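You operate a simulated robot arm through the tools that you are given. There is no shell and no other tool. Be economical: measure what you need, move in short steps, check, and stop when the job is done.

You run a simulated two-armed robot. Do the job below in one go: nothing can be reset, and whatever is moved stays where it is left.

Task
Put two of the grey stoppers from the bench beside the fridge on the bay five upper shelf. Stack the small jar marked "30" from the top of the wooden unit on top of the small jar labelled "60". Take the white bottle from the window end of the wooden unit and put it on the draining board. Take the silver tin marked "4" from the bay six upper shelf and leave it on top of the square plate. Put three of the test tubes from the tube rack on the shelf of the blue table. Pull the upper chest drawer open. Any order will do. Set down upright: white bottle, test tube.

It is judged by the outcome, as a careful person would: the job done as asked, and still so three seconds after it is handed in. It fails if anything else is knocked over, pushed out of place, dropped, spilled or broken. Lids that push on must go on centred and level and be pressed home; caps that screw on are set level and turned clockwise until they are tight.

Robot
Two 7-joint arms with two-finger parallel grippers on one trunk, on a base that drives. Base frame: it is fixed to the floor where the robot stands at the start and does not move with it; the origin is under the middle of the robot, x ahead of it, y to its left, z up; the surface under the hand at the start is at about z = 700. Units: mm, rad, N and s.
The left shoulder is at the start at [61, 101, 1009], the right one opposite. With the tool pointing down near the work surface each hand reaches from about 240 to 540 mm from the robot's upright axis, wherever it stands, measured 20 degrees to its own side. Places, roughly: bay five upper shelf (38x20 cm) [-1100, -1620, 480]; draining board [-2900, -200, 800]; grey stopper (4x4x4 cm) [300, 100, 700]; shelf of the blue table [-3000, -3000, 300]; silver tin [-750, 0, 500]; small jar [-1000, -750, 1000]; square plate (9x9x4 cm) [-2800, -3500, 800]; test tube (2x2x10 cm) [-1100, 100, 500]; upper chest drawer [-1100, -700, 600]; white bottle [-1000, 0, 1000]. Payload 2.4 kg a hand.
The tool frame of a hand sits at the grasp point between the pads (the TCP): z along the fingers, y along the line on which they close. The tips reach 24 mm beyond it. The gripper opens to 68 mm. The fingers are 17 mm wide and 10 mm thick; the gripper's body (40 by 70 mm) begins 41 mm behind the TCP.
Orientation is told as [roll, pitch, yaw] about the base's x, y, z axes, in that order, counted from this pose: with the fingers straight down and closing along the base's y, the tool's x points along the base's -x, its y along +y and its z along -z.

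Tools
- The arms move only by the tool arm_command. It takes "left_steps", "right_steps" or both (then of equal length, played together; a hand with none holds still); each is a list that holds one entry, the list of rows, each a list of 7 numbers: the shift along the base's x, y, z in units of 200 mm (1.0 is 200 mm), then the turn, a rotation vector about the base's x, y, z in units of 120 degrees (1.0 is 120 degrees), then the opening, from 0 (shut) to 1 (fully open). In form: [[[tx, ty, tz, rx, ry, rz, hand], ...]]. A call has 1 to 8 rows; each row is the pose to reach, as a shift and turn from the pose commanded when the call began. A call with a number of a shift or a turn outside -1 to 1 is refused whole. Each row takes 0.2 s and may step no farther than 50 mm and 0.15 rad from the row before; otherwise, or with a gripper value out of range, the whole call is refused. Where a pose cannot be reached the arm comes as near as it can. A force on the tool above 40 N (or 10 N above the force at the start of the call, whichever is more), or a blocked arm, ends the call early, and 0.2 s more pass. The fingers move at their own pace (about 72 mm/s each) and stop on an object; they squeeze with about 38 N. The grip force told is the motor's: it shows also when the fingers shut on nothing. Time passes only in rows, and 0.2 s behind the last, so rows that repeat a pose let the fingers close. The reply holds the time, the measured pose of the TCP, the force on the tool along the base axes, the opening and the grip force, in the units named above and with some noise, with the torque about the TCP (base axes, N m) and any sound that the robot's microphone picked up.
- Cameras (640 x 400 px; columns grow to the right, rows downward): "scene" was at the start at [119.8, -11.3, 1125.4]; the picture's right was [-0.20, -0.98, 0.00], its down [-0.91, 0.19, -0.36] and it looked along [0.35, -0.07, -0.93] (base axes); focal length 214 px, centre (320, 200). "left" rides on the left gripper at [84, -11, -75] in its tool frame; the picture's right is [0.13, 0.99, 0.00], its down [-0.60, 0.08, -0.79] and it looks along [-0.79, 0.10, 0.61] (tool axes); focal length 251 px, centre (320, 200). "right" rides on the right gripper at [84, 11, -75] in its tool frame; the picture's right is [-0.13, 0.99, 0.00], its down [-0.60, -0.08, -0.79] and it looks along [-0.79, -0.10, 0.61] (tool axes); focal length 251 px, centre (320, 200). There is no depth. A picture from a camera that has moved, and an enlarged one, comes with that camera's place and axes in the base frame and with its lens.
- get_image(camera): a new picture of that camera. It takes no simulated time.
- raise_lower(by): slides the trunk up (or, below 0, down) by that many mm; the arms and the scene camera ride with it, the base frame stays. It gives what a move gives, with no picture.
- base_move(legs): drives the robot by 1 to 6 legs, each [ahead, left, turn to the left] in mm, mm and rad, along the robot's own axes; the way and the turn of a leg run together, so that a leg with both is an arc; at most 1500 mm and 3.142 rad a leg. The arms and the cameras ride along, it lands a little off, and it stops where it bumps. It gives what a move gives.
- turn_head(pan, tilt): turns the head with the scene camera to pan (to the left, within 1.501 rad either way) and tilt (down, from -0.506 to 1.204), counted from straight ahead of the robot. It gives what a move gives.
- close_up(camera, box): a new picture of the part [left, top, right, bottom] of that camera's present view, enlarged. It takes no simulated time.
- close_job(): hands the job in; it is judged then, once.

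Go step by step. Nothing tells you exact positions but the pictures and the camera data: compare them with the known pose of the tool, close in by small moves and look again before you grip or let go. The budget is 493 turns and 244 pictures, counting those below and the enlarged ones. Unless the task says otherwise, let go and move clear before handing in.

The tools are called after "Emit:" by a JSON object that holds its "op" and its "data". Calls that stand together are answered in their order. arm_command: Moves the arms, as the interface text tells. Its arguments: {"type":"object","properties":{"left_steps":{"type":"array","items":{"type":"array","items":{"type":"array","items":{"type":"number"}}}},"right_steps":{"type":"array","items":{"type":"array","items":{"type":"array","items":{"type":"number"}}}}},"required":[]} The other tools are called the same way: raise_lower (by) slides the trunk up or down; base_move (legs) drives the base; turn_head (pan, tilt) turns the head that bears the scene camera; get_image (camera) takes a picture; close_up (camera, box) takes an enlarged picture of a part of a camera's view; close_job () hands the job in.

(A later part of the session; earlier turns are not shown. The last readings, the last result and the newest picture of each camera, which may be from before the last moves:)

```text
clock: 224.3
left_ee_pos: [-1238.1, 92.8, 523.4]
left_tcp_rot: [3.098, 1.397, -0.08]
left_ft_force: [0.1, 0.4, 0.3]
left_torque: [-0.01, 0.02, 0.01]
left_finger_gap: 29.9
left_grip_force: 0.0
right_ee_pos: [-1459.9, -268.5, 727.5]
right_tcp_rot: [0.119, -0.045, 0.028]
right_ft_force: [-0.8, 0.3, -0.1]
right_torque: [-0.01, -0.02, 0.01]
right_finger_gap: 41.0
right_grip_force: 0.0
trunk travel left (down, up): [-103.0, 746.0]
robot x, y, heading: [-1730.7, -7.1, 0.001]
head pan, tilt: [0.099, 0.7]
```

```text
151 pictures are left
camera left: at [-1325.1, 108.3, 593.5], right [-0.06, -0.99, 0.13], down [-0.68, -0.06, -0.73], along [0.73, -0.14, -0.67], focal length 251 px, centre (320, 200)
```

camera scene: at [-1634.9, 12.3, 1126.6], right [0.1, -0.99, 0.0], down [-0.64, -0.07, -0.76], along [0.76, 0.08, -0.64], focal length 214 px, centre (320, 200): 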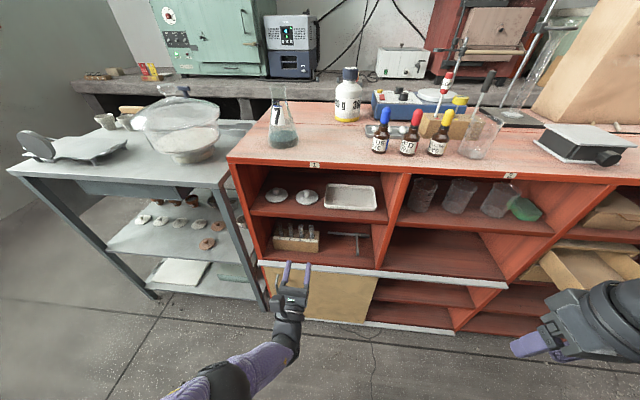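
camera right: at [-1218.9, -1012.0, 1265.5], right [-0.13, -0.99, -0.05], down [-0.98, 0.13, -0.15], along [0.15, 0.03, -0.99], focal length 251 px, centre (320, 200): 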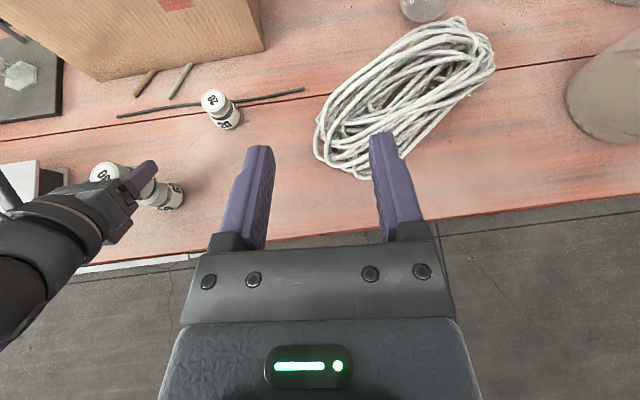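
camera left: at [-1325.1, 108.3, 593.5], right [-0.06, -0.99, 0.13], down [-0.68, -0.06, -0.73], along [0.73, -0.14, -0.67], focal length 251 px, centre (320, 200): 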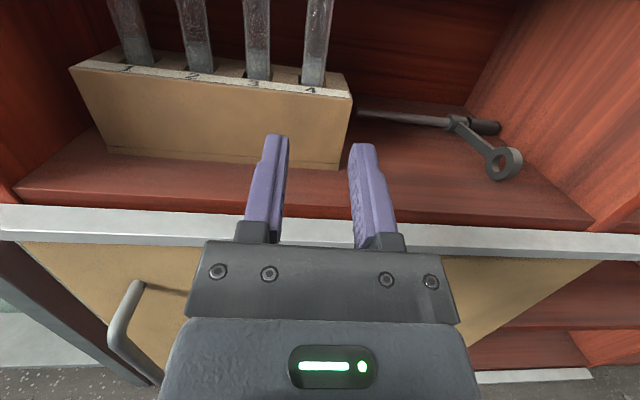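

Emit:
{"op": "arm_command", "data": {"left_steps": [[[0, 0.01, 0.1, 0, -0.02, 0, 0.44], [0, 0.01, 0.18, 0, -0.034, 0, 0.44], [0, 0.01, 0.18, 0, -0.034, 0, 0.44]]]}}

Emit:
{"op": "get_image", "data": {"camera": "left"}}

```text
clock: 225.2
left_ee_pos: [-1229.1, 91.1, 545.5]
left_tcp_rot: [3.122, 1.326, -0.055]
left_ft_force: [0.2, -0.5, 0.3]
left_torque: [0.0, -0.02, 0.01]
left_finger_gap: 29.8
left_grip_force: 0.1
left hand out of reach, approached as far as the arm can: row 1, 2, 3
right_ee_pos: [-1459.5, -268.6, 728.8]
right_tcp_rot: [0.118, -0.046, 0.026]
right_ft_force: [0.9, -1.1, 0.2]
right_torque: [-0.01, -0.01, -0.02]
right_finger_gap: 40.8
right_grip_force: 0.0
trunk travel left (down, up): [-103.0, 746.0]
robot x, y, heading: [-1730.9, -4.8, -0.0]
head pan, tilt: [0.099, 0.7]
```

```text
150 pictures are left
camera left: at [-1320.0, 107.4, 609.2], right [-0.07, -0.99, 0.13], down [-0.63, -0.06, -0.78], along [0.78, -0.14, -0.62], focal length 251 px, centre (320, 200)
```

left: 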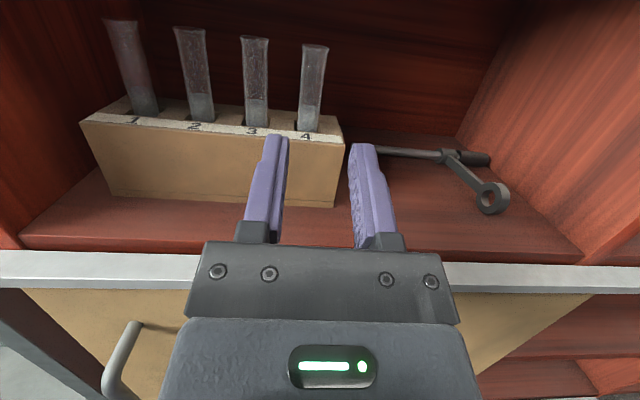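

Emit:
{"op": "arm_command", "data": {"left_steps": [[[0, 0.02, 0, 0, 0, 0, 0.44]]]}}

Emit:
{"op": "raise_lower", "data": {"by": 14}}

Emit:
{"op": "get_image", "data": {"camera": "left"}}

```text
clock: 225.6
left_ee_pos: [-1227.5, 94.5, 544.3]
left_tcp_rot: [3.118, 1.326, -0.059]
left_ft_force: [-0.2, -0.1, 0.2]
left_torque: [0.02, -0.05, 0.0]
left_finger_gap: 30.0
left_grip_force: 0.0
right_ee_pos: [-1460.0, -269.4, 727.9]
right_tcp_rot: [0.119, -0.045, 0.026]
right_ft_force: [0.1, 0.2, 1.1]
right_torque: [0.0, -0.04, -0.01]
right_finger_gap: 40.6
right_grip_force: 0.2
trunk travel left (down, up): [-103.0, 746.0]
robot x, y, heading: [-1731.1, -5.6, 0.002]
head pan, tilt: [0.099, 0.7]
```

```text
clock: 226.2
left_ee_pos: [-1227.1, 96.3, 559.3]
left_tcp_rot: [3.125, 1.328, -0.057]
left_ft_force: [0.9, -0.4, 0.2]
left_torque: [0.03, 0.0, 0.01]
left_finger_gap: 29.9
left_grip_force: 0.0
right_ee_pos: [-1461.2, -269.0, 742.1]
right_tcp_rot: [0.117, -0.045, 0.024]
right_ft_force: [1.0, 0.1, 0.2]
right_torque: [0.0, -0.01, -0.01]
right_finger_gap: 41.0
right_grip_force: 0.0
trunk travel left (down, up): [-117.0, 732.0]
robot x, y, heading: [-1730.0, -4.0, 0.0]
head pan, tilt: [0.099, 0.7]
```

```text
149 pictures are left
camera left: at [-1319.5, 112.1, 623.6], right [-0.07, -0.99, 0.13], down [-0.63, -0.06, -0.78], along [0.78, -0.13, -0.62], focal length 251 px, centre (320, 200)
```

left: 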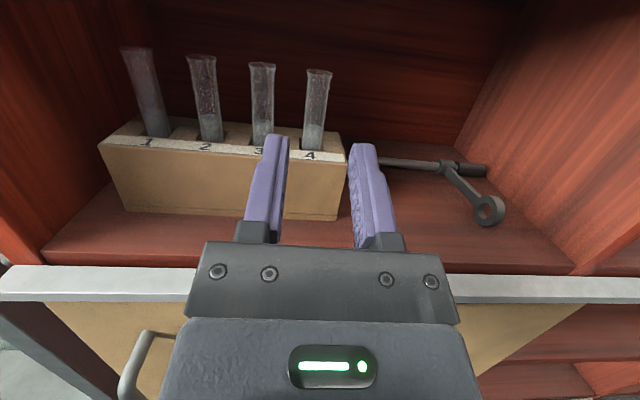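

Aligned with tube 4. I'll drive forward 66 mm, then check.

Emit:
{"op": "base_move", "data": {"legs": [[66, 0, 0]]}}

Emit:
{"op": "get_image", "data": {"camera": "left"}}

```text
clock: 227.2
left_ee_pos: [-1161.0, 97.5, 560.8]
left_tcp_rot: [3.122, 1.329, -0.057]
left_ft_force: [0.1, 0.6, 0.0]
left_torque: [0.01, 0.0, -0.03]
left_finger_gap: 30.1
left_grip_force: 0.0
right_ee_pos: [-1393.8, -268.2, 742.1]
right_tcp_rot: [0.119, -0.045, 0.026]
right_ft_force: [0.0, -0.1, -1.0]
right_torque: [0.0, -0.03, -0.03]
right_finger_gap: 40.8
right_grip_force: 0.2
trunk travel left (down, up): [-117.0, 732.0]
robot x, y, heading: [-1664.8, -2.1, 0.001]
head pan, tilt: [0.099, 0.7]
```

```text
148 pictures are left
camera left: at [-1253.3, 112.1, 623.7], right [-0.07, -0.99, 0.13], down [-0.63, -0.06, -0.78], along [0.78, -0.14, -0.62], focal length 251 px, centre (320, 200)
```

left: 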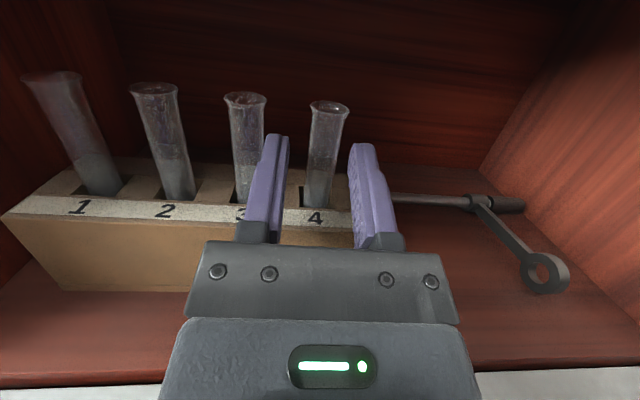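

Emit:
{"op": "arm_command", "data": {"left_steps": [[[0, -0.01, 0, 0, 0, 0, 0.44], [0.06, -0.01, 0, 0, 0, 0, 0.44], [0.06, -0.01, 0, 0, 0, 0, 0.44]]]}}

Emit:
{"op": "get_image", "data": {"camera": "left"}}

```text
clock: 228.0
left_ee_pos: [-1151.8, 95.3, 567.1]
left_tcp_rot: [3.123, 1.329, -0.058]
left_ft_force: [-0.3, -1.1, -1.3]
left_torque: [0.03, -0.01, 0.02]
left_finger_gap: 29.8
left_grip_force: 0.1
left hand out of reach, approached as far as the arm can: row 2, 3
right_ee_pos: [-1394.1, -268.2, 741.2]
right_tcp_rot: [0.119, -0.046, 0.027]
right_ft_force: [0.1, 0.7, -0.3]
right_torque: [-0.03, 0.01, 0.0]
right_finger_gap: 40.7
right_grip_force: 0.0
trunk travel left (down, up): [-117.0, 732.0]
robot x, y, heading: [-1667.4, -3.8, 0.006]
head pan, tilt: [0.099, 0.7]
```

```text
147 pictures are left
camera left: at [-1242.9, 110.9, 631.8], right [-0.07, -0.99, 0.13], down [-0.63, -0.06, -0.78], along [0.78, -0.14, -0.62], focal length 251 px, centre (320, 200)
```

left: 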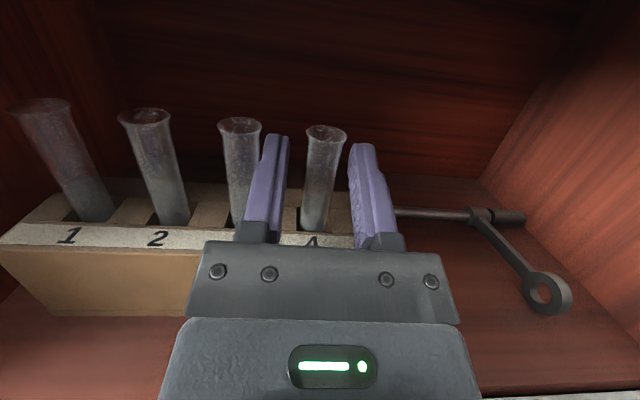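

Emit:
{"op": "raise_lower", "data": {"by": -6}}

Emit:
{"op": "arm_command", "data": {"left_steps": [[[0, 0, 0, 0, 0, 0, 0.35], [0, 0, 0, 0, 0, 0, 0.25], [0, 0, 0, 0, 0, 0, 0.1], [0, 0, 0, 0, 0, 0, 0.1]]]}}

Emit:
{"op": "get_image", "data": {"camera": "left"}}

```text
clock: 228.5
left_ee_pos: [-1151.1, 95.0, 561.9]
left_tcp_rot: [3.123, 1.326, -0.057]
left_ft_force: [0.0, 0.2, 1.3]
left_torque: [-0.04, 0.02, 0.01]
left_finger_gap: 29.9
left_grip_force: 0.0
right_ee_pos: [-1392.5, -268.7, 736.8]
right_tcp_rot: [0.119, -0.047, 0.027]
right_ft_force: [-0.5, 0.2, 0.0]
right_torque: [-0.02, 0.06, -0.01]
right_finger_gap: 40.9
right_grip_force: 0.2
trunk travel left (down, up): [-111.0, 738.0]
robot x, y, heading: [-1665.2, -4.3, -0.001]
head pan, tilt: [0.099, 0.7]
```

```text
clock: 229.5
left_ee_pos: [-1152.4, 95.1, 562.2]
left_tcp_rot: [3.122, 1.327, -0.056]
left_ft_force: [-0.8, 0.1, 0.3]
left_torque: [0.03, -0.01, 0.0]
left_finger_gap: 11.8
left_grip_force: 32.5
right_ee_pos: [-1393.7, -268.7, 736.2]
right_tcp_rot: [0.119, -0.045, 0.027]
right_ft_force: [-0.4, 0.2, 0.6]
right_torque: [-0.01, 0.03, 0.02]
right_finger_gap: 41.0
right_grip_force: 0.0
trunk travel left (down, up): [-111.0, 738.0]
robot x, y, heading: [-1661.8, -0.3, 0.006]
head pan, tilt: [0.099, 0.7]
```

```text
146 pictures are left
camera left: at [-1242.7, 111.1, 625.7], right [-0.07, -0.99, 0.13], down [-0.63, -0.06, -0.78], along [0.78, -0.14, -0.62], focal length 251 px, centre (320, 200)
```

left: 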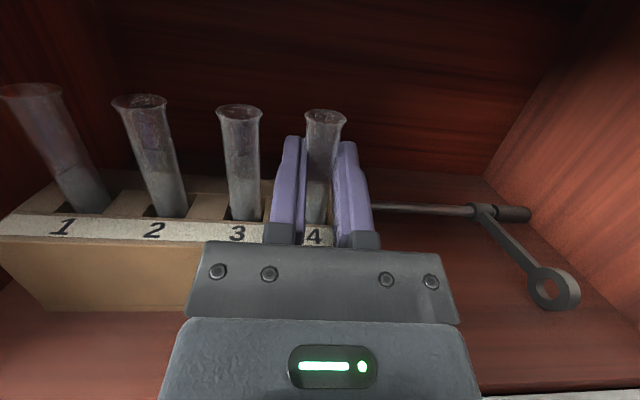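

Emit:
{"op": "arm_command", "data": {"left_steps": [[[0, 0, 0, 0, 0, 0, 0], [0, 0, 0, 0, 0, 0, 0]]]}}

Emit:
{"op": "raise_lower", "data": {"by": 30}}

Emit:
{"op": "get_image", "data": {"camera": "left"}}

```text
clock: 230.1
left_ee_pos: [-1151.5, 95.2, 561.5]
left_tcp_rot: [3.122, 1.327, -0.058]
left_ft_force: [-0.7, -0.2, 0.0]
left_torque: [0.0, 0.01, 0.01]
left_finger_gap: 12.9
left_grip_force: 33.2
right_ee_pos: [-1393.6, -268.6, 735.7]
right_tcp_rot: [0.117, -0.045, 0.026]
right_ft_force: [0.5, -0.6, 0.4]
right_torque: [0.0, -0.01, -0.03]
right_finger_gap: 40.5
right_grip_force: 0.1
trunk travel left (down, up): [-111.0, 738.0]
robot x, y, heading: [-1665.5, -6.6, 0.005]
head pan, tilt: [0.099, 0.7]
```

```text
clock: 230.9
left_ee_pos: [-1150.9, 95.2, 597.1]
left_tcp_rot: [3.127, 1.316, -0.054]
left_ft_force: [-0.4, -0.5, 0.0]
left_torque: [-0.02, -0.01, 0.0]
left_finger_gap: 13.1
left_grip_force: 33.3
right_ee_pos: [-1393.9, -268.1, 764.6]
right_tcp_rot: [0.12, -0.046, 0.026]
right_ft_force: [-0.2, -0.2, -0.5]
right_torque: [-0.01, 0.01, 0.0]
right_finger_gap: 41.0
right_grip_force: 0.0
trunk travel left (down, up): [-141.0, 708.0]
robot x, y, heading: [-1664.2, -4.7, 0.001]
head pan, tilt: [0.099, 0.7]
```

```text
145 pictures are left
camera left: at [-1242.8, 111.1, 660.5], right [-0.07, -0.99, 0.13], down [-0.62, -0.06, -0.78], along [0.78, -0.14, -0.61], focal length 251 px, centre (320, 200)
```

left: 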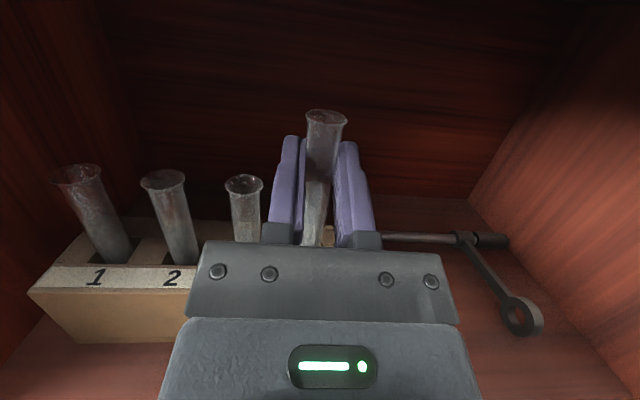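

The tube rises with the hand. I'll lift 22 mm more to clear the rack.

Emit:
{"op": "raise_lower", "data": {"by": 22}}

Emit:
{"op": "get_image", "data": {"camera": "left"}}

Emit:
{"op": "close_up", "data": {"camera": "scene", "box": [220, 180, 420, 305]}}

```text
clock: 231.6
left_ee_pos: [-1149.6, 96.0, 626.3]
left_tcp_rot: [3.13, 1.304, -0.051]
left_ft_force: [0.0, 0.1, 0.0]
left_torque: [0.01, -0.01, 0.02]
left_finger_gap: 13.3
left_grip_force: 33.8
right_ee_pos: [-1392.8, -268.3, 788.0]
right_tcp_rot: [0.119, -0.044, 0.026]
right_ft_force: [-0.4, -0.7, 0.3]
right_torque: [-0.02, 0.0, -0.01]
right_finger_gap: 40.8
right_grip_force: 0.0
trunk travel left (down, up): [-163.0, 686.0]
robot x, y, heading: [-1664.8, -5.8, -0.001]
head pan, tilt: [0.099, 0.7]
```

```text
144 pictures are left
camera left: at [-1242.8, 111.3, 688.2], right [-0.07, -0.99, 0.13], down [-0.61, -0.06, -0.79], along [0.79, -0.14, -0.6], focal length 251 px, centre (320, 200)
```

left: 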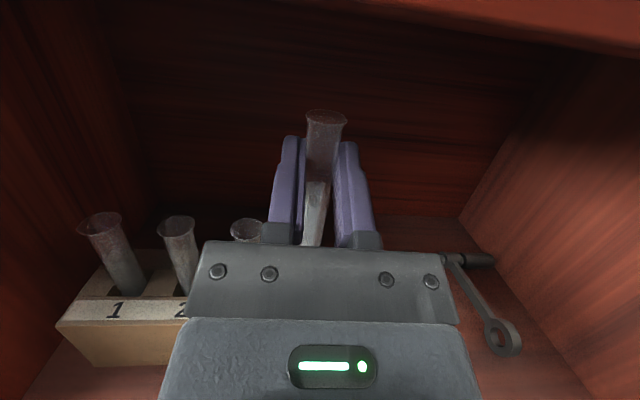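

```text
3.20 times, centred on (320, 242) of scene
camera zoom: at [-1497.5, 3.8, 1098.0], right [0.1, -0.99, 0.0], down [-0.64, -0.06, -0.76], along [0.76, 0.08, -0.64], focal length 686 px, centre (320, 64)
```

zoom: 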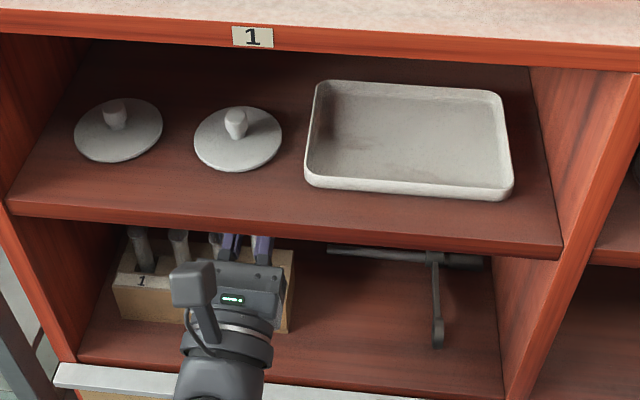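

The tube is clear of the rack. I'll back straight out.

Emit:
{"op": "base_move", "data": {"legs": [[-330, 0, 0]]}}

Emit:
{"op": "get_image", "data": {"camera": "scene"}}

```text
clock: 233.7
left_ee_pos: [-1479.4, 94.3, 626.0]
left_tcp_rot: [3.13, 1.303, -0.053]
left_ft_force: [-0.1, -0.5, 0.6]
left_torque: [-0.01, 0.02, 0.0]
left_finger_gap: 13.2
left_grip_force: 33.8
right_ee_pos: [-1723.9, -269.2, 789.0]
right_tcp_rot: [0.119, -0.045, 0.022]
right_ft_force: [-0.5, 0.9, 0.4]
right_torque: [0.0, 0.02, 0.0]
right_finger_gap: 40.6
right_grip_force: 0.2
trunk travel left (down, up): [-163.0, 686.0]
robot x, y, heading: [-1993.7, -3.3, 0.002]
head pan, tilt: [0.099, 0.7]
```

```text
142 pictures are left
camera scene: at [-1827.0, 3.4, 1098.0], right [0.1, -1.0, 0.0], down [-0.64, -0.06, -0.76], along [0.76, 0.07, -0.64], focal length 214 px, centre (320, 200)
```

scene: 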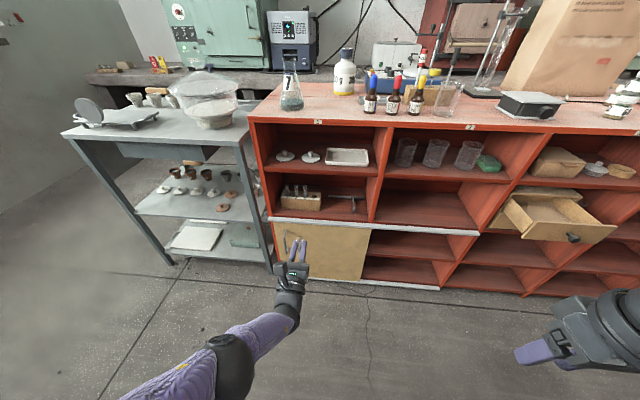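

Tube 4 is held. I'll take it down the aisle toward the blue table and look there.

Emit:
{"op": "base_move", "data": {"legs": [[0, 0, -1.572], [1450, 0, 0], [700, 0, 0]]}}

Emit:
{"op": "turn_head", "data": {"pan": -0.5, "tilt": 0.5}}

Emit:
{"op": "get_image", "data": {"camera": "scene"}}

Emit:
{"op": "turn_head", "data": {"pan": -1.3, "tilt": 0.45}}

Emit:
{"op": "get_image", "data": {"camera": "scene"}}

```text
clock: 248.1
left_ee_pos: [-1907.6, -2638.1, 627.9]
left_tcp_rot: [3.128, 1.303, -1.618]
left_ft_force: [-0.2, 0.1, -0.6]
left_torque: [0.04, -0.02, 0.02]
left_finger_gap: 13.6
left_grip_force: 33.7
right_ee_pos: [-2273.2, -2397.8, 788.3]
right_tcp_rot: [0.117, -0.046, -1.539]
right_ft_force: [-0.1, -0.3, -0.4]
right_torque: [-0.03, 0.0, 0.0]
right_finger_gap: 40.9
right_grip_force: 0.0
trunk travel left (down, up): [-163.0, 686.0]
robot x, y, heading: [-2008.0, -2123.6, -1.563]
head pan, tilt: [0.099, 0.7]
```

```text
clock: 249.1
left_ee_pos: [-1909.1, -2638.2, 626.3]
left_tcp_rot: [3.131, 1.303, -1.616]
left_ft_force: [0.0, -0.4, -0.3]
left_torque: [0.0, -0.01, 0.01]
left_finger_gap: 13.3
left_grip_force: 33.5
right_ee_pos: [-2273.1, -2396.8, 787.3]
right_tcp_rot: [0.119, -0.046, -1.539]
right_ft_force: [0.2, 0.3, 1.1]
right_torque: [0.01, -0.01, 0.01]
right_finger_gap: 40.7
right_grip_force: 0.0
trunk travel left (down, up): [-163.0, 686.0]
robot x, y, heading: [-2013.5, -2122.1, -1.567]
head pan, tilt: [-0.499, 0.499]
```

```text
141 pictures are left
camera scene: at [-2054.7, -2287.5, 1115.7], right [-0.88, 0.47, 0.0], down [0.23, 0.42, -0.88], along [-0.41, -0.77, -0.48], focal length 214 px, centre (320, 200)
```

scene: 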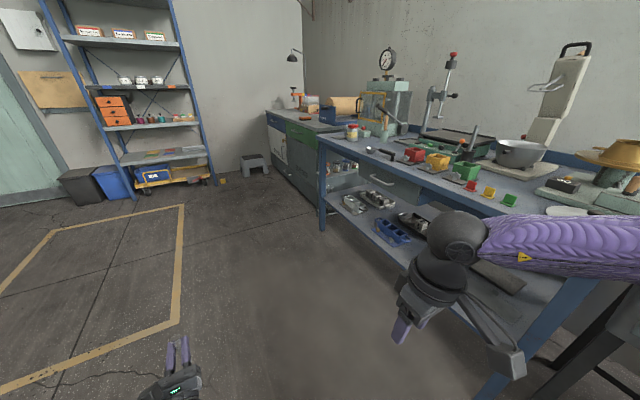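

```text
clock: 250.2
left_ee_pos: [-1907.6, -2638.1, 626.0]
left_tcp_rot: [3.13, 1.303, -1.617]
left_ft_force: [0.1, 0.2, -1.4]
left_torque: [0.01, 0.02, -0.02]
left_finger_gap: 13.2
left_grip_force: 33.0
right_ee_pos: [-2275.0, -2398.3, 788.5]
right_tcp_rot: [0.118, -0.045, -1.54]
right_ft_force: [0.3, 0.4, 0.4]
right_torque: [0.01, 0.02, 0.02]
right_finger_gap: 41.0
right_grip_force: 0.1
trunk travel left (down, up): [-163.0, 686.0]
robot x, y, heading: [-2012.9, -2123.5, -1.566]
head pan, tilt: [-1.3, 0.45]
```

```text
140 pictures are left
camera scene: at [-2100.1, -2232.5, 1120.2], right [-0.27, 0.96, 0.0], down [0.42, 0.12, -0.9], along [-0.87, -0.25, -0.44], focal length 214 px, centre (320, 200)
```

scene: 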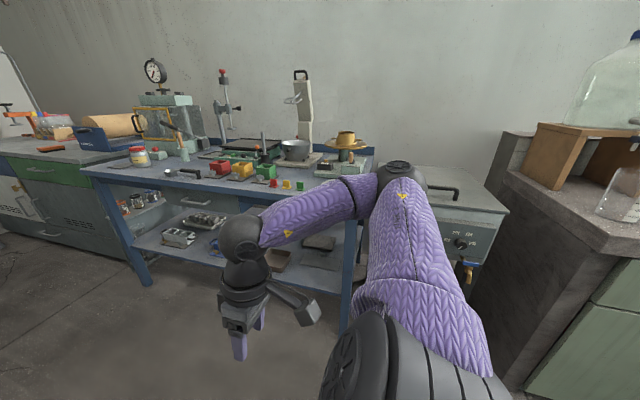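

The blue table's front runs near x≈-2800, y -2300…-3600. I'll move to about its middle and face it.

Emit:
{"op": "base_move", "data": {"legs": [[850, 0, 0], [0, 0, -1.575]]}}

Emit:
{"op": "turn_head", "data": {"pan": 0.0, "tilt": 0.5}}

Emit:
{"op": "get_image", "data": {"camera": "scene"}}

Emit:
{"op": "close_up", "data": {"camera": "scene", "box": [160, 150, 480, 350]}}

```text
clock: 258.6
left_ee_pos: [-2503.0, -3083.6, 626.1]
left_tcp_rot: [3.129, 1.306, 3.115]
left_ft_force: [0.5, 0.0, -0.5]
left_torque: [0.02, 0.0, -0.02]
left_finger_gap: 13.5
left_grip_force: 33.1
right_ee_pos: [-2270.5, -2712.6, 786.7]
right_tcp_rot: [0.118, -0.046, -3.09]
right_ft_force: [-0.6, 0.4, 0.4]
right_torque: [-0.03, 0.0, -0.02]
right_finger_gap: 40.9
right_grip_force: 0.0
trunk travel left (down, up): [-163.0, 686.0]
robot x, y, heading: [-1991.6, -2968.1, -3.116]
head pan, tilt: [-1.3, 0.45]
```

```text
clock: 260.1
left_ee_pos: [-2503.9, -3082.3, 626.4]
left_tcp_rot: [3.129, 1.306, 3.116]
left_ft_force: [0.5, -0.6, -0.6]
left_torque: [0.0, -0.01, 0.06]
left_finger_gap: 13.1
left_grip_force: 33.2
right_ee_pos: [-2270.0, -2713.6, 789.1]
right_tcp_rot: [0.118, -0.046, -3.091]
right_ft_force: [0.0, -0.1, 0.4]
right_torque: [-0.01, -0.02, 0.02]
right_finger_gap: 41.1
right_grip_force: 0.0
trunk travel left (down, up): [-163.0, 686.0]
robot x, y, heading: [-1992.9, -2972.2, -3.117]
head pan, tilt: [0.0, 0.499]
```

```text
139 pictures are left
camera scene: at [-2167.0, -2974.5, 1115.7], right [-0.03, 1.0, 0.0], down [0.48, 0.01, -0.88], along [-0.88, -0.02, -0.48], focal length 214 px, centre (320, 200)
```

scene: 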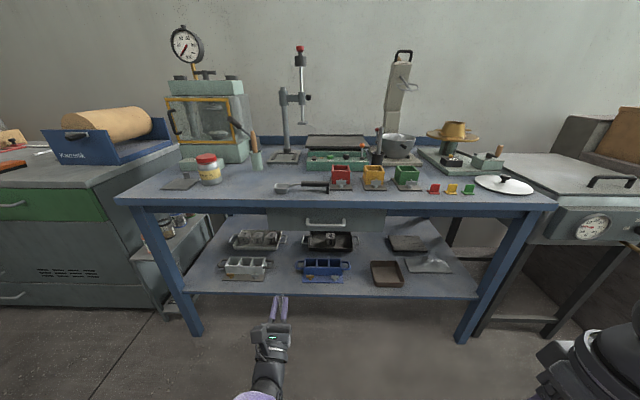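

```text
2.00 times, centred on (320, 250) of scene
camera zoom: at [-2167.0, -2974.5, 1115.7], right [-0.03, 1.0, 0.0], down [0.48, 0.01, -0.88], along [-0.88, -0.02, -0.48], focal length 429 px, centre (320, 100)
```

zoom: 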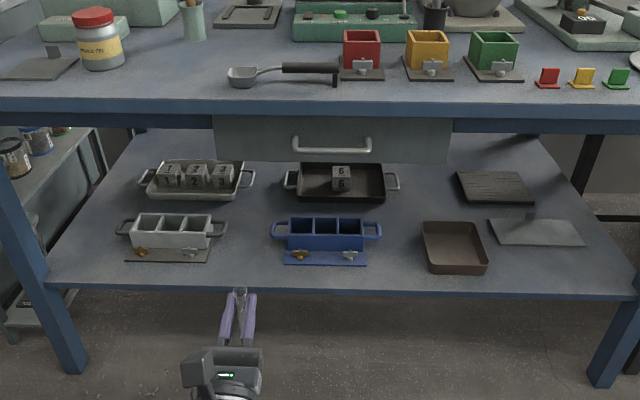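

The shelf's front strip (about 70 mm deep) is free. I'll lower to shelf height here, clear of the table, then go in.

Emit:
{"op": "raise_lower", "data": {"by": -163}}

Emit:
{"op": "arm_command", "data": {"left_steps": [[[0, 0, -0.1, 0, 0, 0, 0], [0.0, 0, -0.2, 0, 0, 0, 0], [0.0, 0, -0.3, 0, 0, 0, 0]]]}}

Emit:
{"op": "get_image", "data": {"camera": "left"}}

```text
clock: 261.9
left_ee_pos: [-2504.0, -3083.9, 464.1]
left_tcp_rot: [3.132, 1.303, 3.12]
left_ft_force: [-0.5, -0.2, -0.5]
left_torque: [0.0, -0.01, -0.03]
left_finger_gap: 13.4
left_grip_force: 33.5
right_ee_pos: [-2270.2, -2713.5, 625.4]
right_tcp_rot: [0.116, -0.044, -3.091]
right_ft_force: [0.1, 0.0, 0.8]
right_torque: [-0.03, 0.01, 0.0]
right_finger_gap: 40.8
right_grip_force: 0.1
trunk travel left (down, up): [0.0, 849.0]
robot x, y, heading: [-1993.1, -2970.6, -3.112]
head pan, tilt: [0.0, 0.499]
```

```text
clock: 262.7
left_ee_pos: [-2500.0, -3084.6, 432.1]
left_tcp_rot: [3.126, 1.304, 3.114]
left_ft_force: [0.2, 0.1, 0.2]
left_torque: [-0.02, 0.0, -0.03]
left_finger_gap: 13.3
left_grip_force: 33.1
left hand out of reach, approached as far as the arm can: row 2, 3
right_ee_pos: [-2270.0, -2713.2, 626.1]
right_tcp_rot: [0.118, -0.046, -3.09]
right_ft_force: [0.2, -0.2, -0.1]
right_torque: [0.02, 0.0, -0.01]
right_finger_gap: 41.0
right_grip_force: 0.0
trunk travel left (down, up): [0.0, 849.0]
robot x, y, heading: [-1996.1, -2971.9, -3.115]
head pan, tilt: [0.0, 0.499]
```

```text
137 pictures are left
camera left: at [-2404.1, -3095.9, 492.8], right [0.05, 0.99, 0.13], down [0.61, 0.07, -0.79], along [-0.79, 0.12, -0.6], focal length 251 px, centre (320, 200)
```

left: 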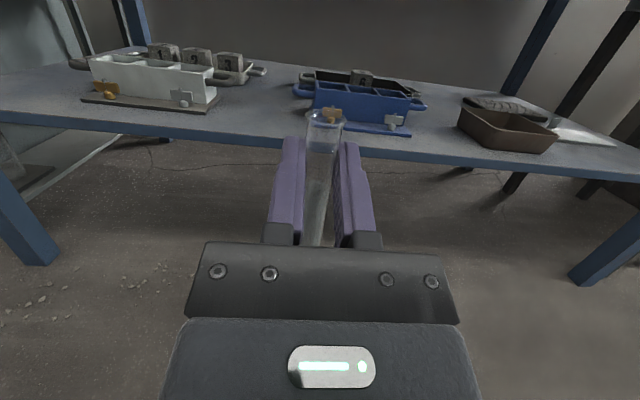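

Emit:
{"op": "arm_command", "data": {"left_steps": [[[0.15, 0, 0, 0, 0, 0, 0], [0.3, 0, -0.05, 0, 0, 0, 0], [0.4, 0, -0.15, 0, 0, 0, 0], [0.45, 0, -0.25, 0, 0, 0, 0], [0.45, 0, -0.275, 0, 0, 0, 0]]]}}

```text
clock: 263.9
left_ee_pos: [-2404.8, -3083.8, 389.0]
left_tcp_rot: [3.127, 1.302, 3.117]
left_ft_force: [0.5, 0.3, -1.7]
left_torque: [-0.01, 0.03, -0.01]
left_finger_gap: 13.3
left_grip_force: 33.0
left hand out of reach, approached as far as the arm can: row 4, 5
right_ee_pos: [-2270.8, -2713.6, 624.4]
right_tcp_rot: [0.117, -0.044, -3.091]
right_ft_force: [0.6, -0.3, -0.9]
right_torque: [0.0, -0.03, 0.01]
right_finger_gap: 40.7
right_grip_force: 0.1
trunk travel left (down, up): [0.0, 849.0]
robot x, y, heading: [-1993.2, -2965.5, -3.115]
head pan, tilt: [0.0, 0.499]
```

The shelf looks to be at z≈316 with its edge near x≈-2786. I'll raise slightly and approach.

Emit:
{"op": "arm_command", "data": {"left_steps": [[[0, 0, 0.1, 0, 0, 0, 0]]]}}

Emit:
{"op": "base_move", "data": {"legs": [[320, 0, -0.026]]}}

Emit:
{"op": "get_image", "data": {"camera": "left"}}

Emit:
{"op": "turn_head", "data": {"pan": 0.25, "tilt": 0.9}}

Emit:
{"op": "get_image", "data": {"camera": "scene"}}

```text
clock: 264.3
left_ee_pos: [-2405.2, -3082.3, 407.7]
left_tcp_rot: [3.133, 1.303, 3.118]
left_ft_force: [-0.2, 1.6, 0.9]
left_torque: [0.0, 0.0, 0.02]
left_finger_gap: 13.4
left_grip_force: 33.0
right_ee_pos: [-2270.4, -2713.0, 624.4]
right_tcp_rot: [0.119, -0.044, -3.092]
right_ft_force: [0.8, 0.0, 0.5]
right_torque: [-0.03, 0.01, -0.01]
right_finger_gap: 40.7
right_grip_force: 0.0
trunk travel left (down, up): [0.0, 849.0]
robot x, y, heading: [-1995.3, -2966.4, -3.117]
head pan, tilt: [0.0, 0.499]
```

```text
clock: 266.5
left_ee_pos: [-2728.5, -3076.0, 407.9]
left_tcp_rot: [3.128, 1.305, 3.091]
left_ft_force: [1.0, 0.6, -1.1]
left_torque: [-0.03, 0.02, 0.02]
left_finger_gap: 13.4
left_grip_force: 33.2
right_ee_pos: [-2585.7, -2710.2, 625.5]
right_tcp_rot: [0.12, -0.045, -3.115]
right_ft_force: [0.0, 0.5, 0.5]
right_torque: [0.0, 0.0, -0.01]
right_finger_gap: 41.0
right_grip_force: 0.0
trunk travel left (down, up): [0.0, 849.0]
robot x, y, heading: [-2314.4, -2975.4, -3.137]
head pan, tilt: [0.0, 0.499]
```

```text
136 pictures are left
camera left: at [-2634.3, -3090.0, 469.2], right [0.07, 0.99, 0.13], down [0.61, 0.06, -0.79], along [-0.79, 0.14, -0.6], focal length 251 px, centre (320, 200)
```

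left: 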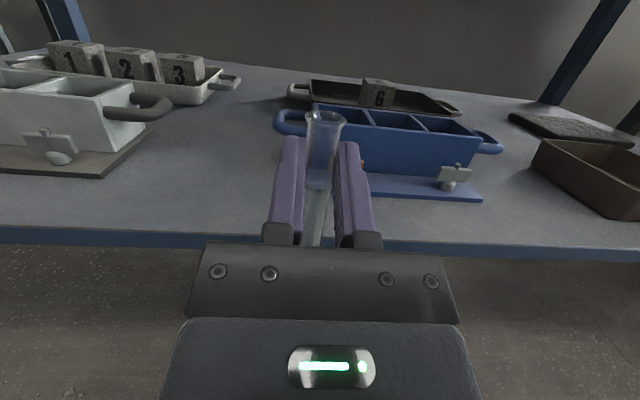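

```text
clock: 267.3
left_ee_pos: [-2729.8, -3076.5, 406.6]
left_tcp_rot: [3.131, 1.304, 3.091]
left_ft_force: [0.4, -1.0, 0.2]
left_torque: [0.02, 0.0, 0.01]
left_finger_gap: 13.6
left_grip_force: 33.4
right_ee_pos: [-2585.1, -2711.3, 625.7]
right_tcp_rot: [0.118, -0.046, -3.114]
right_ft_force: [-0.8, 0.7, -0.4]
right_torque: [0.03, -0.01, -0.01]
right_finger_gap: 40.7
right_grip_force: 0.1
trunk travel left (down, up): [0.0, 849.0]
robot x, y, heading: [-2317.3, -2972.0, -3.144]
head pan, tilt: [0.25, 0.901]
```

```text
135 pictures are left
camera scene: at [-2526.8, -2993.3, 912.3], right [-0.25, 0.97, 0.0], down [0.76, 0.19, -0.62], along [-0.6, -0.15, -0.78], focal length 214 px, centre (320, 200)
```

scene: 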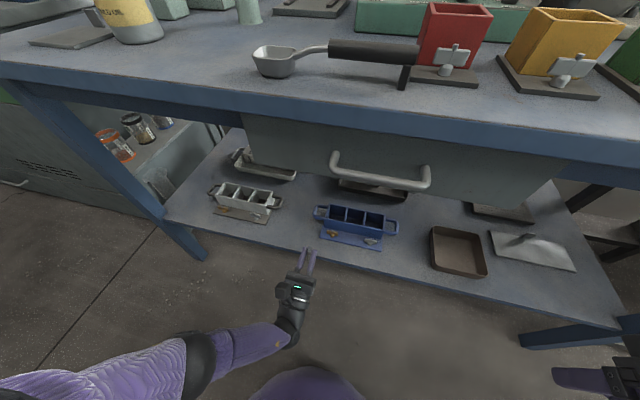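

Shelf surface z≈314, edge x≈-2786. I'll drive the last 68 mm.

Emit:
{"op": "base_move", "data": {"legs": [[68, 0, 0]]}}

Emit:
{"op": "get_image", "data": {"camera": "left"}}

```text
clock: 268.3
left_ee_pos: [-2796.6, -3076.4, 407.9]
left_tcp_rot: [3.129, 1.303, 3.09]
left_ft_force: [-0.7, 0.0, -0.6]
left_torque: [0.01, 0.04, 0.02]
left_finger_gap: 13.3
left_grip_force: 33.2
right_ee_pos: [-2651.8, -2709.7, 624.5]
right_tcp_rot: [0.118, -0.044, -3.115]
right_ft_force: [-0.2, 0.2, 1.1]
right_torque: [-0.02, 0.03, 0.04]
right_finger_gap: 41.0
right_grip_force: 0.0
trunk travel left (down, up): [0.0, 849.0]
robot x, y, heading: [-2383.8, -2976.0, -3.144]
head pan, tilt: [0.25, 0.901]
```

```text
134 pictures are left
camera left: at [-2701.2, -3089.9, 469.2], right [0.07, 0.99, 0.13], down [0.61, 0.06, -0.79], along [-0.79, 0.14, -0.6], focal length 251 px, centre (320, 200)
```

left: 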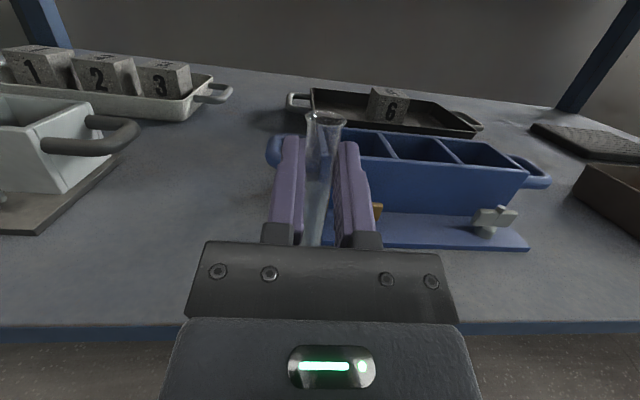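

Now I'll lower the tube gently to contact.

Emit:
{"op": "arm_command", "data": {"left_steps": [[[0, 0, -0.025, 0, 0, 0, 0], [0, 0, -0.045, 0, 0, 0, 0], [0, 0, -0.06, 0, 0, 0, 0]]]}}

```text
clock: 269.1
left_ee_pos: [-2796.3, -3076.7, 397.1]
left_tcp_rot: [3.13, 1.299, 3.089]
left_ft_force: [-1.9, 0.3, 27.4]
left_torque: [-0.01, 0.51, -0.01]
left_finger_gap: 13.6
left_grip_force: 33.0
right_ee_pos: [-2649.8, -2711.7, 625.9]
right_tcp_rot: [0.119, -0.047, -3.115]
right_ft_force: [-0.8, 0.2, -0.2]
right_torque: [0.04, 0.0, -0.03]
right_finger_gap: 40.8
right_grip_force: 0.1
trunk travel left (down, up): [0.0, 849.0]
robot x, y, heading: [-2381.2, -2973.5, -3.146]
head pan, tilt: [0.25, 0.901]
```

Contact. I'll ease up, correct the 1.4° tilt that crept in, and look at how the tube stands.

Emit:
{"op": "arm_command", "data": {"left_steps": [[[0, 0, 0.015, 0, 0, 0, 0], [0, 0, 0.015, 0, -0.0113, 0, 0], [0, 0, 0.005, 0, -0.0113, 0, 0]]]}}

Emit:
{"op": "close_up", "data": {"camera": "scene", "box": [250, 200, 370, 275]}}

Emit:
{"op": "close_up", "data": {"camera": "left", "box": [240, 90, 400, 260]}}

```text
clock: 269.9
left_ee_pos: [-2796.9, -3076.3, 398.2]
left_tcp_rot: [3.126, 1.325, 3.085]
left_ft_force: [2.8, -0.3, 19.2]
left_torque: [0.03, 0.01, 0.01]
left_finger_gap: 13.3
left_grip_force: 32.8
right_ee_pos: [-2650.8, -2710.7, 624.3]
right_tcp_rot: [0.119, -0.046, -3.115]
right_ft_force: [0.2, -0.4, 0.8]
right_torque: [-0.03, 0.0, -0.03]
right_finger_gap: 40.9
right_grip_force: 0.1
trunk travel left (down, up): [0.0, 849.0]
robot x, y, heading: [-2378.5, -2974.2, -3.138]
head pan, tilt: [0.25, 0.901]
```

```text
5.33 times, centred on (310, 238) of scene
camera zoom: at [-2592.6, -2993.1, 912.7], right [-0.25, 0.97, 0.0], down [0.76, 0.19, -0.62], along [-0.6, -0.15, -0.78], focal length 1144 px, centre (373, 0)
```

zoom: 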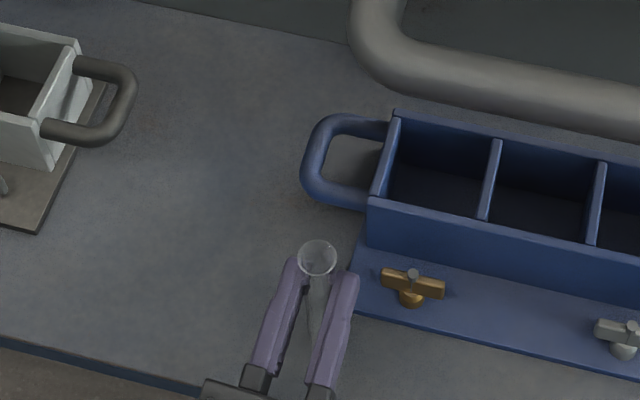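

```text
2.35 times, centred on (320, 175) of left
camera zoom: at [-2702.5, -3089.7, 461.1], right [0.07, 0.99, 0.13], down [0.62, 0.06, -0.78], along [-0.78, 0.14, -0.61], focal length 592 px, centre (320, 259)
```

zoom: 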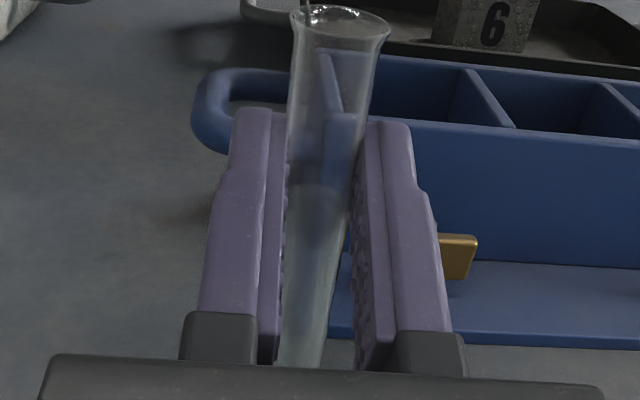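

The load sits centred under the tube. I'll ease off and open just enough to see whether it stands.

Emit:
{"op": "arm_command", "data": {"left_steps": [[[0, 0, 0.006, 0, 0, 0, 0], [0, 0, 0.006, 0, 0, 0, 0.22], [0, 0, 0.006, 0, 0, 0, 0.26], [0, 0, 0.006, 0, 0, 0, 0.3], [0, 0, 0.006, 0, 0, 0, 0.35]]]}}

Emit:
{"op": "close_up", "data": {"camera": "left", "box": [240, 90, 400, 260]}}

```text
clock: 271.1
left_ee_pos: [-2797.4, -3075.2, 397.4]
left_tcp_rot: [3.124, 1.326, 3.086]
left_ft_force: [-0.7, -0.6, -0.5]
left_torque: [0.0, 0.02, -0.01]
left_finger_gap: 23.6
left_grip_force: 0.1
right_ee_pos: [-2653.3, -2710.5, 625.3]
right_tcp_rot: [0.119, -0.045, -3.115]
right_ft_force: [-0.2, -0.6, 0.4]
right_torque: [0.01, -0.03, -0.03]
right_finger_gap: 40.9
right_grip_force: 0.0
trunk travel left (down, up): [0.0, 849.0]
robot x, y, heading: [-2383.2, -2968.2, -3.144]
head pan, tilt: [0.25, 0.901]
```

```text
2.35 times, centred on (320, 175) of left
camera zoom: at [-2702.6, -3089.6, 461.5], right [0.07, 0.99, 0.13], down [0.63, 0.06, -0.78], along [-0.78, 0.14, -0.62], focal length 592 px, centre (320, 259)
```

zoom: 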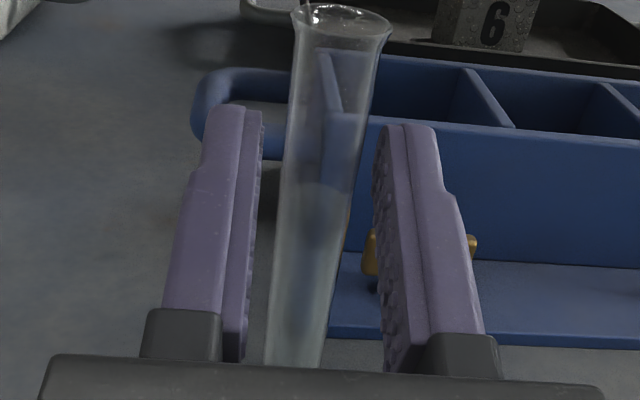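

It stands by itself. I'll open a bit more and back straight out.

Emit:
{"op": "arm_command", "data": {"left_steps": [[[0, 0, 0, 0, 0, 0, 0.45], [0, 0, 0, 0, 0, 0, 0.55], [0, 0, 0, 0, 0, 0, 0.55]]]}}

Emit:
{"op": "base_move", "data": {"legs": [[-300, 0, 0]]}}

Emit:
{"op": "get_image", "data": {"camera": "left"}}

```text
clock: 271.9
left_ee_pos: [-2795.8, -3075.9, 398.3]
left_tcp_rot: [3.125, 1.327, 3.085]
left_ft_force: [-0.3, -0.5, 0.0]
left_torque: [-0.02, 0.01, 0.0]
left_finger_gap: 37.5
left_grip_force: 0.0
right_ee_pos: [-2651.9, -2710.7, 624.7]
right_tcp_rot: [0.12, -0.045, -3.114]
right_ft_force: [0.0, -0.5, -0.2]
right_torque: [-0.01, 0.0, 0.02]
right_finger_gap: 40.7
right_grip_force: 0.1
trunk travel left (down, up): [0.0, 849.0]
robot x, y, heading: [-2385.2, -2976.9, -3.145]
head pan, tilt: [0.25, 0.901]
```

```text
clock: 274.0
left_ee_pos: [-2497.7, -3076.1, 398.1]
left_tcp_rot: [3.124, 1.326, 3.088]
left_ft_force: [1.1, -0.3, 0.4]
left_torque: [0.02, -0.01, -0.01]
left_finger_gap: 37.4
left_grip_force: 0.0
right_ee_pos: [-2354.1, -2709.7, 626.7]
right_tcp_rot: [0.117, -0.046, -3.112]
right_ft_force: [-0.1, -0.3, 0.1]
right_torque: [0.01, 0.0, -0.03]
right_finger_gap: 40.9
right_grip_force: 0.0
trunk travel left (down, up): [0.0, 849.0]
robot x, y, heading: [-2080.3, -2972.4, -3.138]
head pan, tilt: [0.25, 0.901]
```

```text
130 pictures are left
camera left: at [-2403.7, -3090.1, 461.5], right [0.07, 0.99, 0.13], down [0.63, 0.06, -0.78], along [-0.78, 0.13, -0.62], focal length 251 px, centre (320, 200)
```

left: 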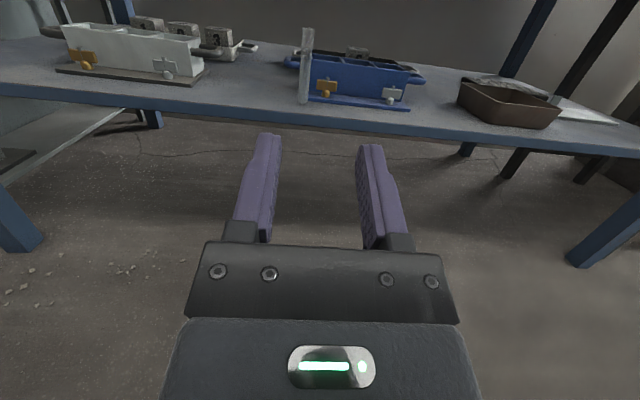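

The tube stands on the shelf. Back to bay one for tube 3.

Emit:
{"op": "raise_lower", "data": {"by": 163}}

Emit:
{"op": "base_move", "data": {"legs": [[-100, 0, 0], [0, -1480, 0], [0, -1480, 0], [0, 0, 3.138]]}}

```text
clock: 275.8
left_ee_pos: [-2501.0, -3077.3, 568.5]
left_tcp_rot: [3.129, 1.305, 3.092]
left_ft_force: [-0.4, 0.5, -0.1]
left_torque: [0.03, -0.03, 0.01]
left_finger_gap: 37.2
left_grip_force: 0.0
right_ee_pos: [-2354.5, -2710.3, 788.0]
right_tcp_rot: [0.117, -0.045, -3.112]
right_ft_force: [-0.5, -1.6, -0.2]
right_torque: [-0.01, 0.0, -0.03]
right_finger_gap: 40.6
right_grip_force: 0.1
trunk travel left (down, up): [-163.0, 686.0]
robot x, y, heading: [-2081.1, -2973.9, -3.14]
head pan, tilt: [0.25, 0.901]
```

```text
clock: 298.2
left_ee_pos: [-1480.1, 76.5, 570.1]
left_tcp_rot: [3.13, 1.305, -0.166]
left_ft_force: [-0.5, 0.1, 0.1]
left_torque: [0.0, 0.01, -0.05]
left_finger_gap: 37.3
left_grip_force: 0.0
right_ee_pos: [-1669.0, -270.4, 787.0]
right_tcp_rot: [0.117, -0.045, -0.087]
right_ft_force: [-0.1, 0.1, 0.1]
right_torque: [-0.01, -0.01, -0.03]
right_finger_gap: 40.8
right_grip_force: 0.0
trunk travel left (down, up): [-163.0, 686.0]
robot x, y, heading: [-1910.7, 22.2, -0.116]
head pan, tilt: [0.25, 0.901]
```

Emit:
{"op": "base_move", "data": {"legs": [[0, 0, 0.116], [190, 0, 0]]}}

Emit:
{"op": "arm_command", "data": {"left_steps": [[[0, 0, 0, 0, 0, 0, 0.44], [0, 0, 0, 0, 0, 0, 0.44]]]}}

Emit:
{"op": "get_image", "data": {"camera": "left"}}

```text
clock: 300.3
left_ee_pos: [-1305.0, 127.9, 569.2]
left_tcp_rot: [3.129, 1.304, -0.043]
left_ft_force: [-0.2, 0.3, 0.1]
left_torque: [-0.02, -0.02, 0.0]
left_finger_gap: 37.6
left_grip_force: 0.1
right_ee_pos: [-1450.2, -237.7, 789.1]
right_tcp_rot: [0.117, -0.046, 0.034]
right_ft_force: [-1.0, 0.6, 0.4]
right_torque: [-0.02, 0.0, 0.02]
right_finger_gap: 40.5
right_grip_force: 0.0
trunk travel left (down, up): [-163.0, 686.0]
robot x, y, heading: [-1722.5, 22.1, 0.009]
head pan, tilt: [0.25, 0.901]
```

```text
clock: 300.9
left_ee_pos: [-1304.1, 129.0, 569.4]
left_tcp_rot: [3.129, 1.305, -0.046]
left_ft_force: [-0.1, -0.7, -0.5]
left_torque: [-0.02, 0.02, 0.0]
left_finger_gap: 29.9
left_grip_force: 0.0
right_ee_pos: [-1449.3, -237.0, 787.6]
right_tcp_rot: [0.119, -0.045, 0.033]
right_ft_force: [-0.2, -0.5, 0.4]
right_torque: [0.0, 0.04, -0.02]
right_finger_gap: 40.9
right_grip_force: 0.0
trunk travel left (down, up): [-163.0, 686.0]
robot x, y, heading: [-1723.6, 26.7, 0.007]
head pan, tilt: [0.25, 0.901]
```

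```text
129 pictures are left
camera left: at [-1397.6, 143.7, 631.0], right [-0.07, -0.99, 0.13], down [-0.61, -0.06, -0.79], along [0.79, -0.13, -0.6], focal length 251 px, centre (320, 200)
```

left: 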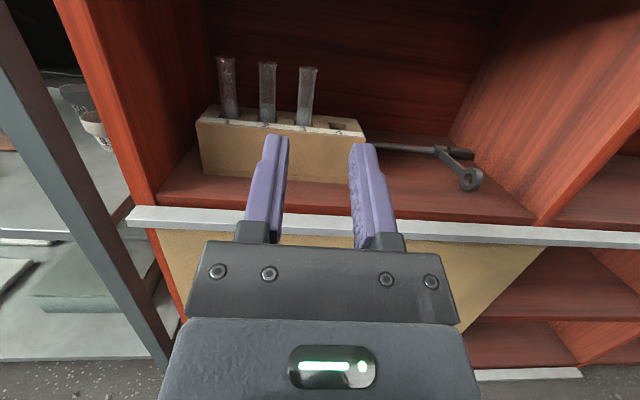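

Tube 3 at y≈131.5. I'll trim height and approach.

Emit:
{"op": "raise_lower", "data": {"by": -6}}

Emit:
{"op": "base_move", "data": {"legs": [[135, 2, -0.007]]}}

Emit:
{"op": "get_image", "data": {"camera": "left"}}

```text
clock: 301.5
left_ee_pos: [-1306.0, 129.2, 563.6]
left_tcp_rot: [3.128, 1.305, -0.046]
left_ft_force: [-0.5, 0.0, -0.5]
left_torque: [0.01, 0.0, -0.04]
left_finger_gap: 30.0
left_grip_force: 0.0
right_ee_pos: [-1449.9, -237.7, 781.1]
right_tcp_rot: [0.119, -0.044, 0.035]
right_ft_force: [-0.2, 1.0, -0.4]
right_torque: [0.01, -0.02, 0.02]
right_finger_gap: 40.7
right_grip_force: 0.1
trunk travel left (down, up): [-157.0, 692.0]
robot x, y, heading: [-1723.9, 23.6, 0.013]
head pan, tilt: [0.25, 0.901]
```

```text
clock: 302.8
left_ee_pos: [-1167.5, 127.2, 563.7]
left_tcp_rot: [3.129, 1.305, -0.055]
left_ft_force: [-0.3, -0.1, -0.7]
left_torque: [0.01, 0.02, -0.01]
left_finger_gap: 30.0
left_grip_force: 0.0
right_ee_pos: [-1315.3, -236.9, 782.6]
right_tcp_rot: [0.118, -0.045, 0.025]
right_ft_force: [0.6, 0.7, 0.1]
right_torque: [0.0, -0.03, 0.01]
right_finger_gap: 40.8
right_grip_force: 0.0
trunk travel left (down, up): [-157.0, 692.0]
robot x, y, heading: [-1590.6, 28.8, 0.001]
head pan, tilt: [0.25, 0.901]
```

```text
128 pictures are left
camera left: at [-1260.1, 143.9, 625.0], right [-0.07, -0.99, 0.13], down [-0.61, -0.06, -0.79], along [0.79, -0.14, -0.6], focal length 251 px, centre (320, 200)
```

left: 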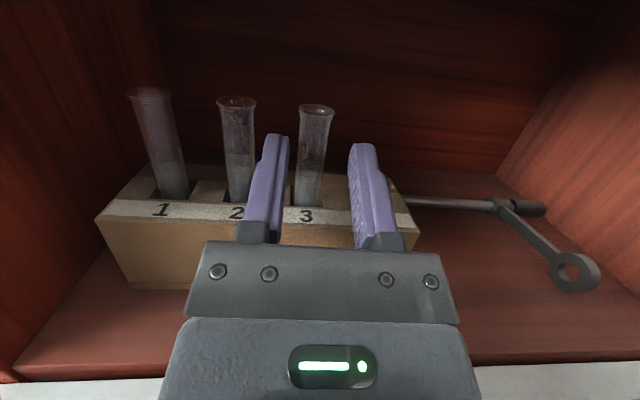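

Emit:
{"op": "arm_command", "data": {"left_steps": [[[0, 0.02, 0, 0, 0, 0, 0.44], [0, 0.02, 0, 0, 0, 0, 0.44]]]}}

Emit:
{"op": "base_move", "data": {"legs": [[15, 0, 0]]}}

Emit:
{"op": "get_image", "data": {"camera": "left"}}

```text
clock: 303.4
left_ee_pos: [-1166.8, 132.7, 562.8]
left_tcp_rot: [3.129, 1.306, -0.053]
left_ft_force: [-0.2, -0.5, 0.1]
left_torque: [0.0, -0.01, -0.03]
left_finger_gap: 29.9
left_grip_force: 0.0
right_ee_pos: [-1316.0, -238.2, 781.8]
right_tcp_rot: [0.119, -0.044, 0.024]
right_ft_force: [-0.6, -0.5, -0.3]
right_torque: [-0.01, 0.0, -0.03]
right_finger_gap: 41.2
right_grip_force: 0.1
trunk travel left (down, up): [-157.0, 692.0]
robot x, y, heading: [-1585.6, 27.1, 0.003]
head pan, tilt: [0.25, 0.901]
```

```text
clock: 304.1
left_ee_pos: [-1153.8, 132.1, 563.7]
left_tcp_rot: [3.13, 1.306, -0.053]
left_ft_force: [-0.1, -0.8, 0.0]
left_torque: [0.02, 0.01, -0.03]
left_finger_gap: 29.7
left_grip_force: 0.1
right_ee_pos: [-1301.2, -237.7, 781.5]
right_tcp_rot: [0.118, -0.046, 0.026]
right_ft_force: [-0.8, 0.3, 0.1]
right_torque: [0.03, 0.0, -0.03]
right_finger_gap: 40.7
right_grip_force: 0.1
trunk travel left (down, up): [-157.0, 692.0]
robot x, y, heading: [-1568.4, 26.9, -0.001]
head pan, tilt: [0.25, 0.901]
```

```text
127 pictures are left
camera left: at [-1245.9, 148.0, 624.8], right [-0.07, -0.99, 0.13], down [-0.61, -0.06, -0.79], along [0.79, -0.14, -0.6], focal length 251 px, centre (320, 200)
```

left: 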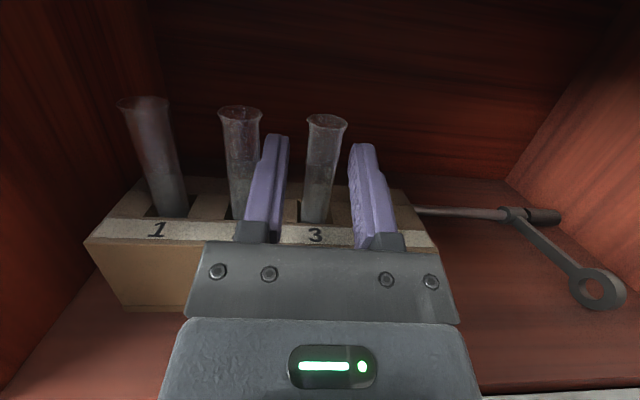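

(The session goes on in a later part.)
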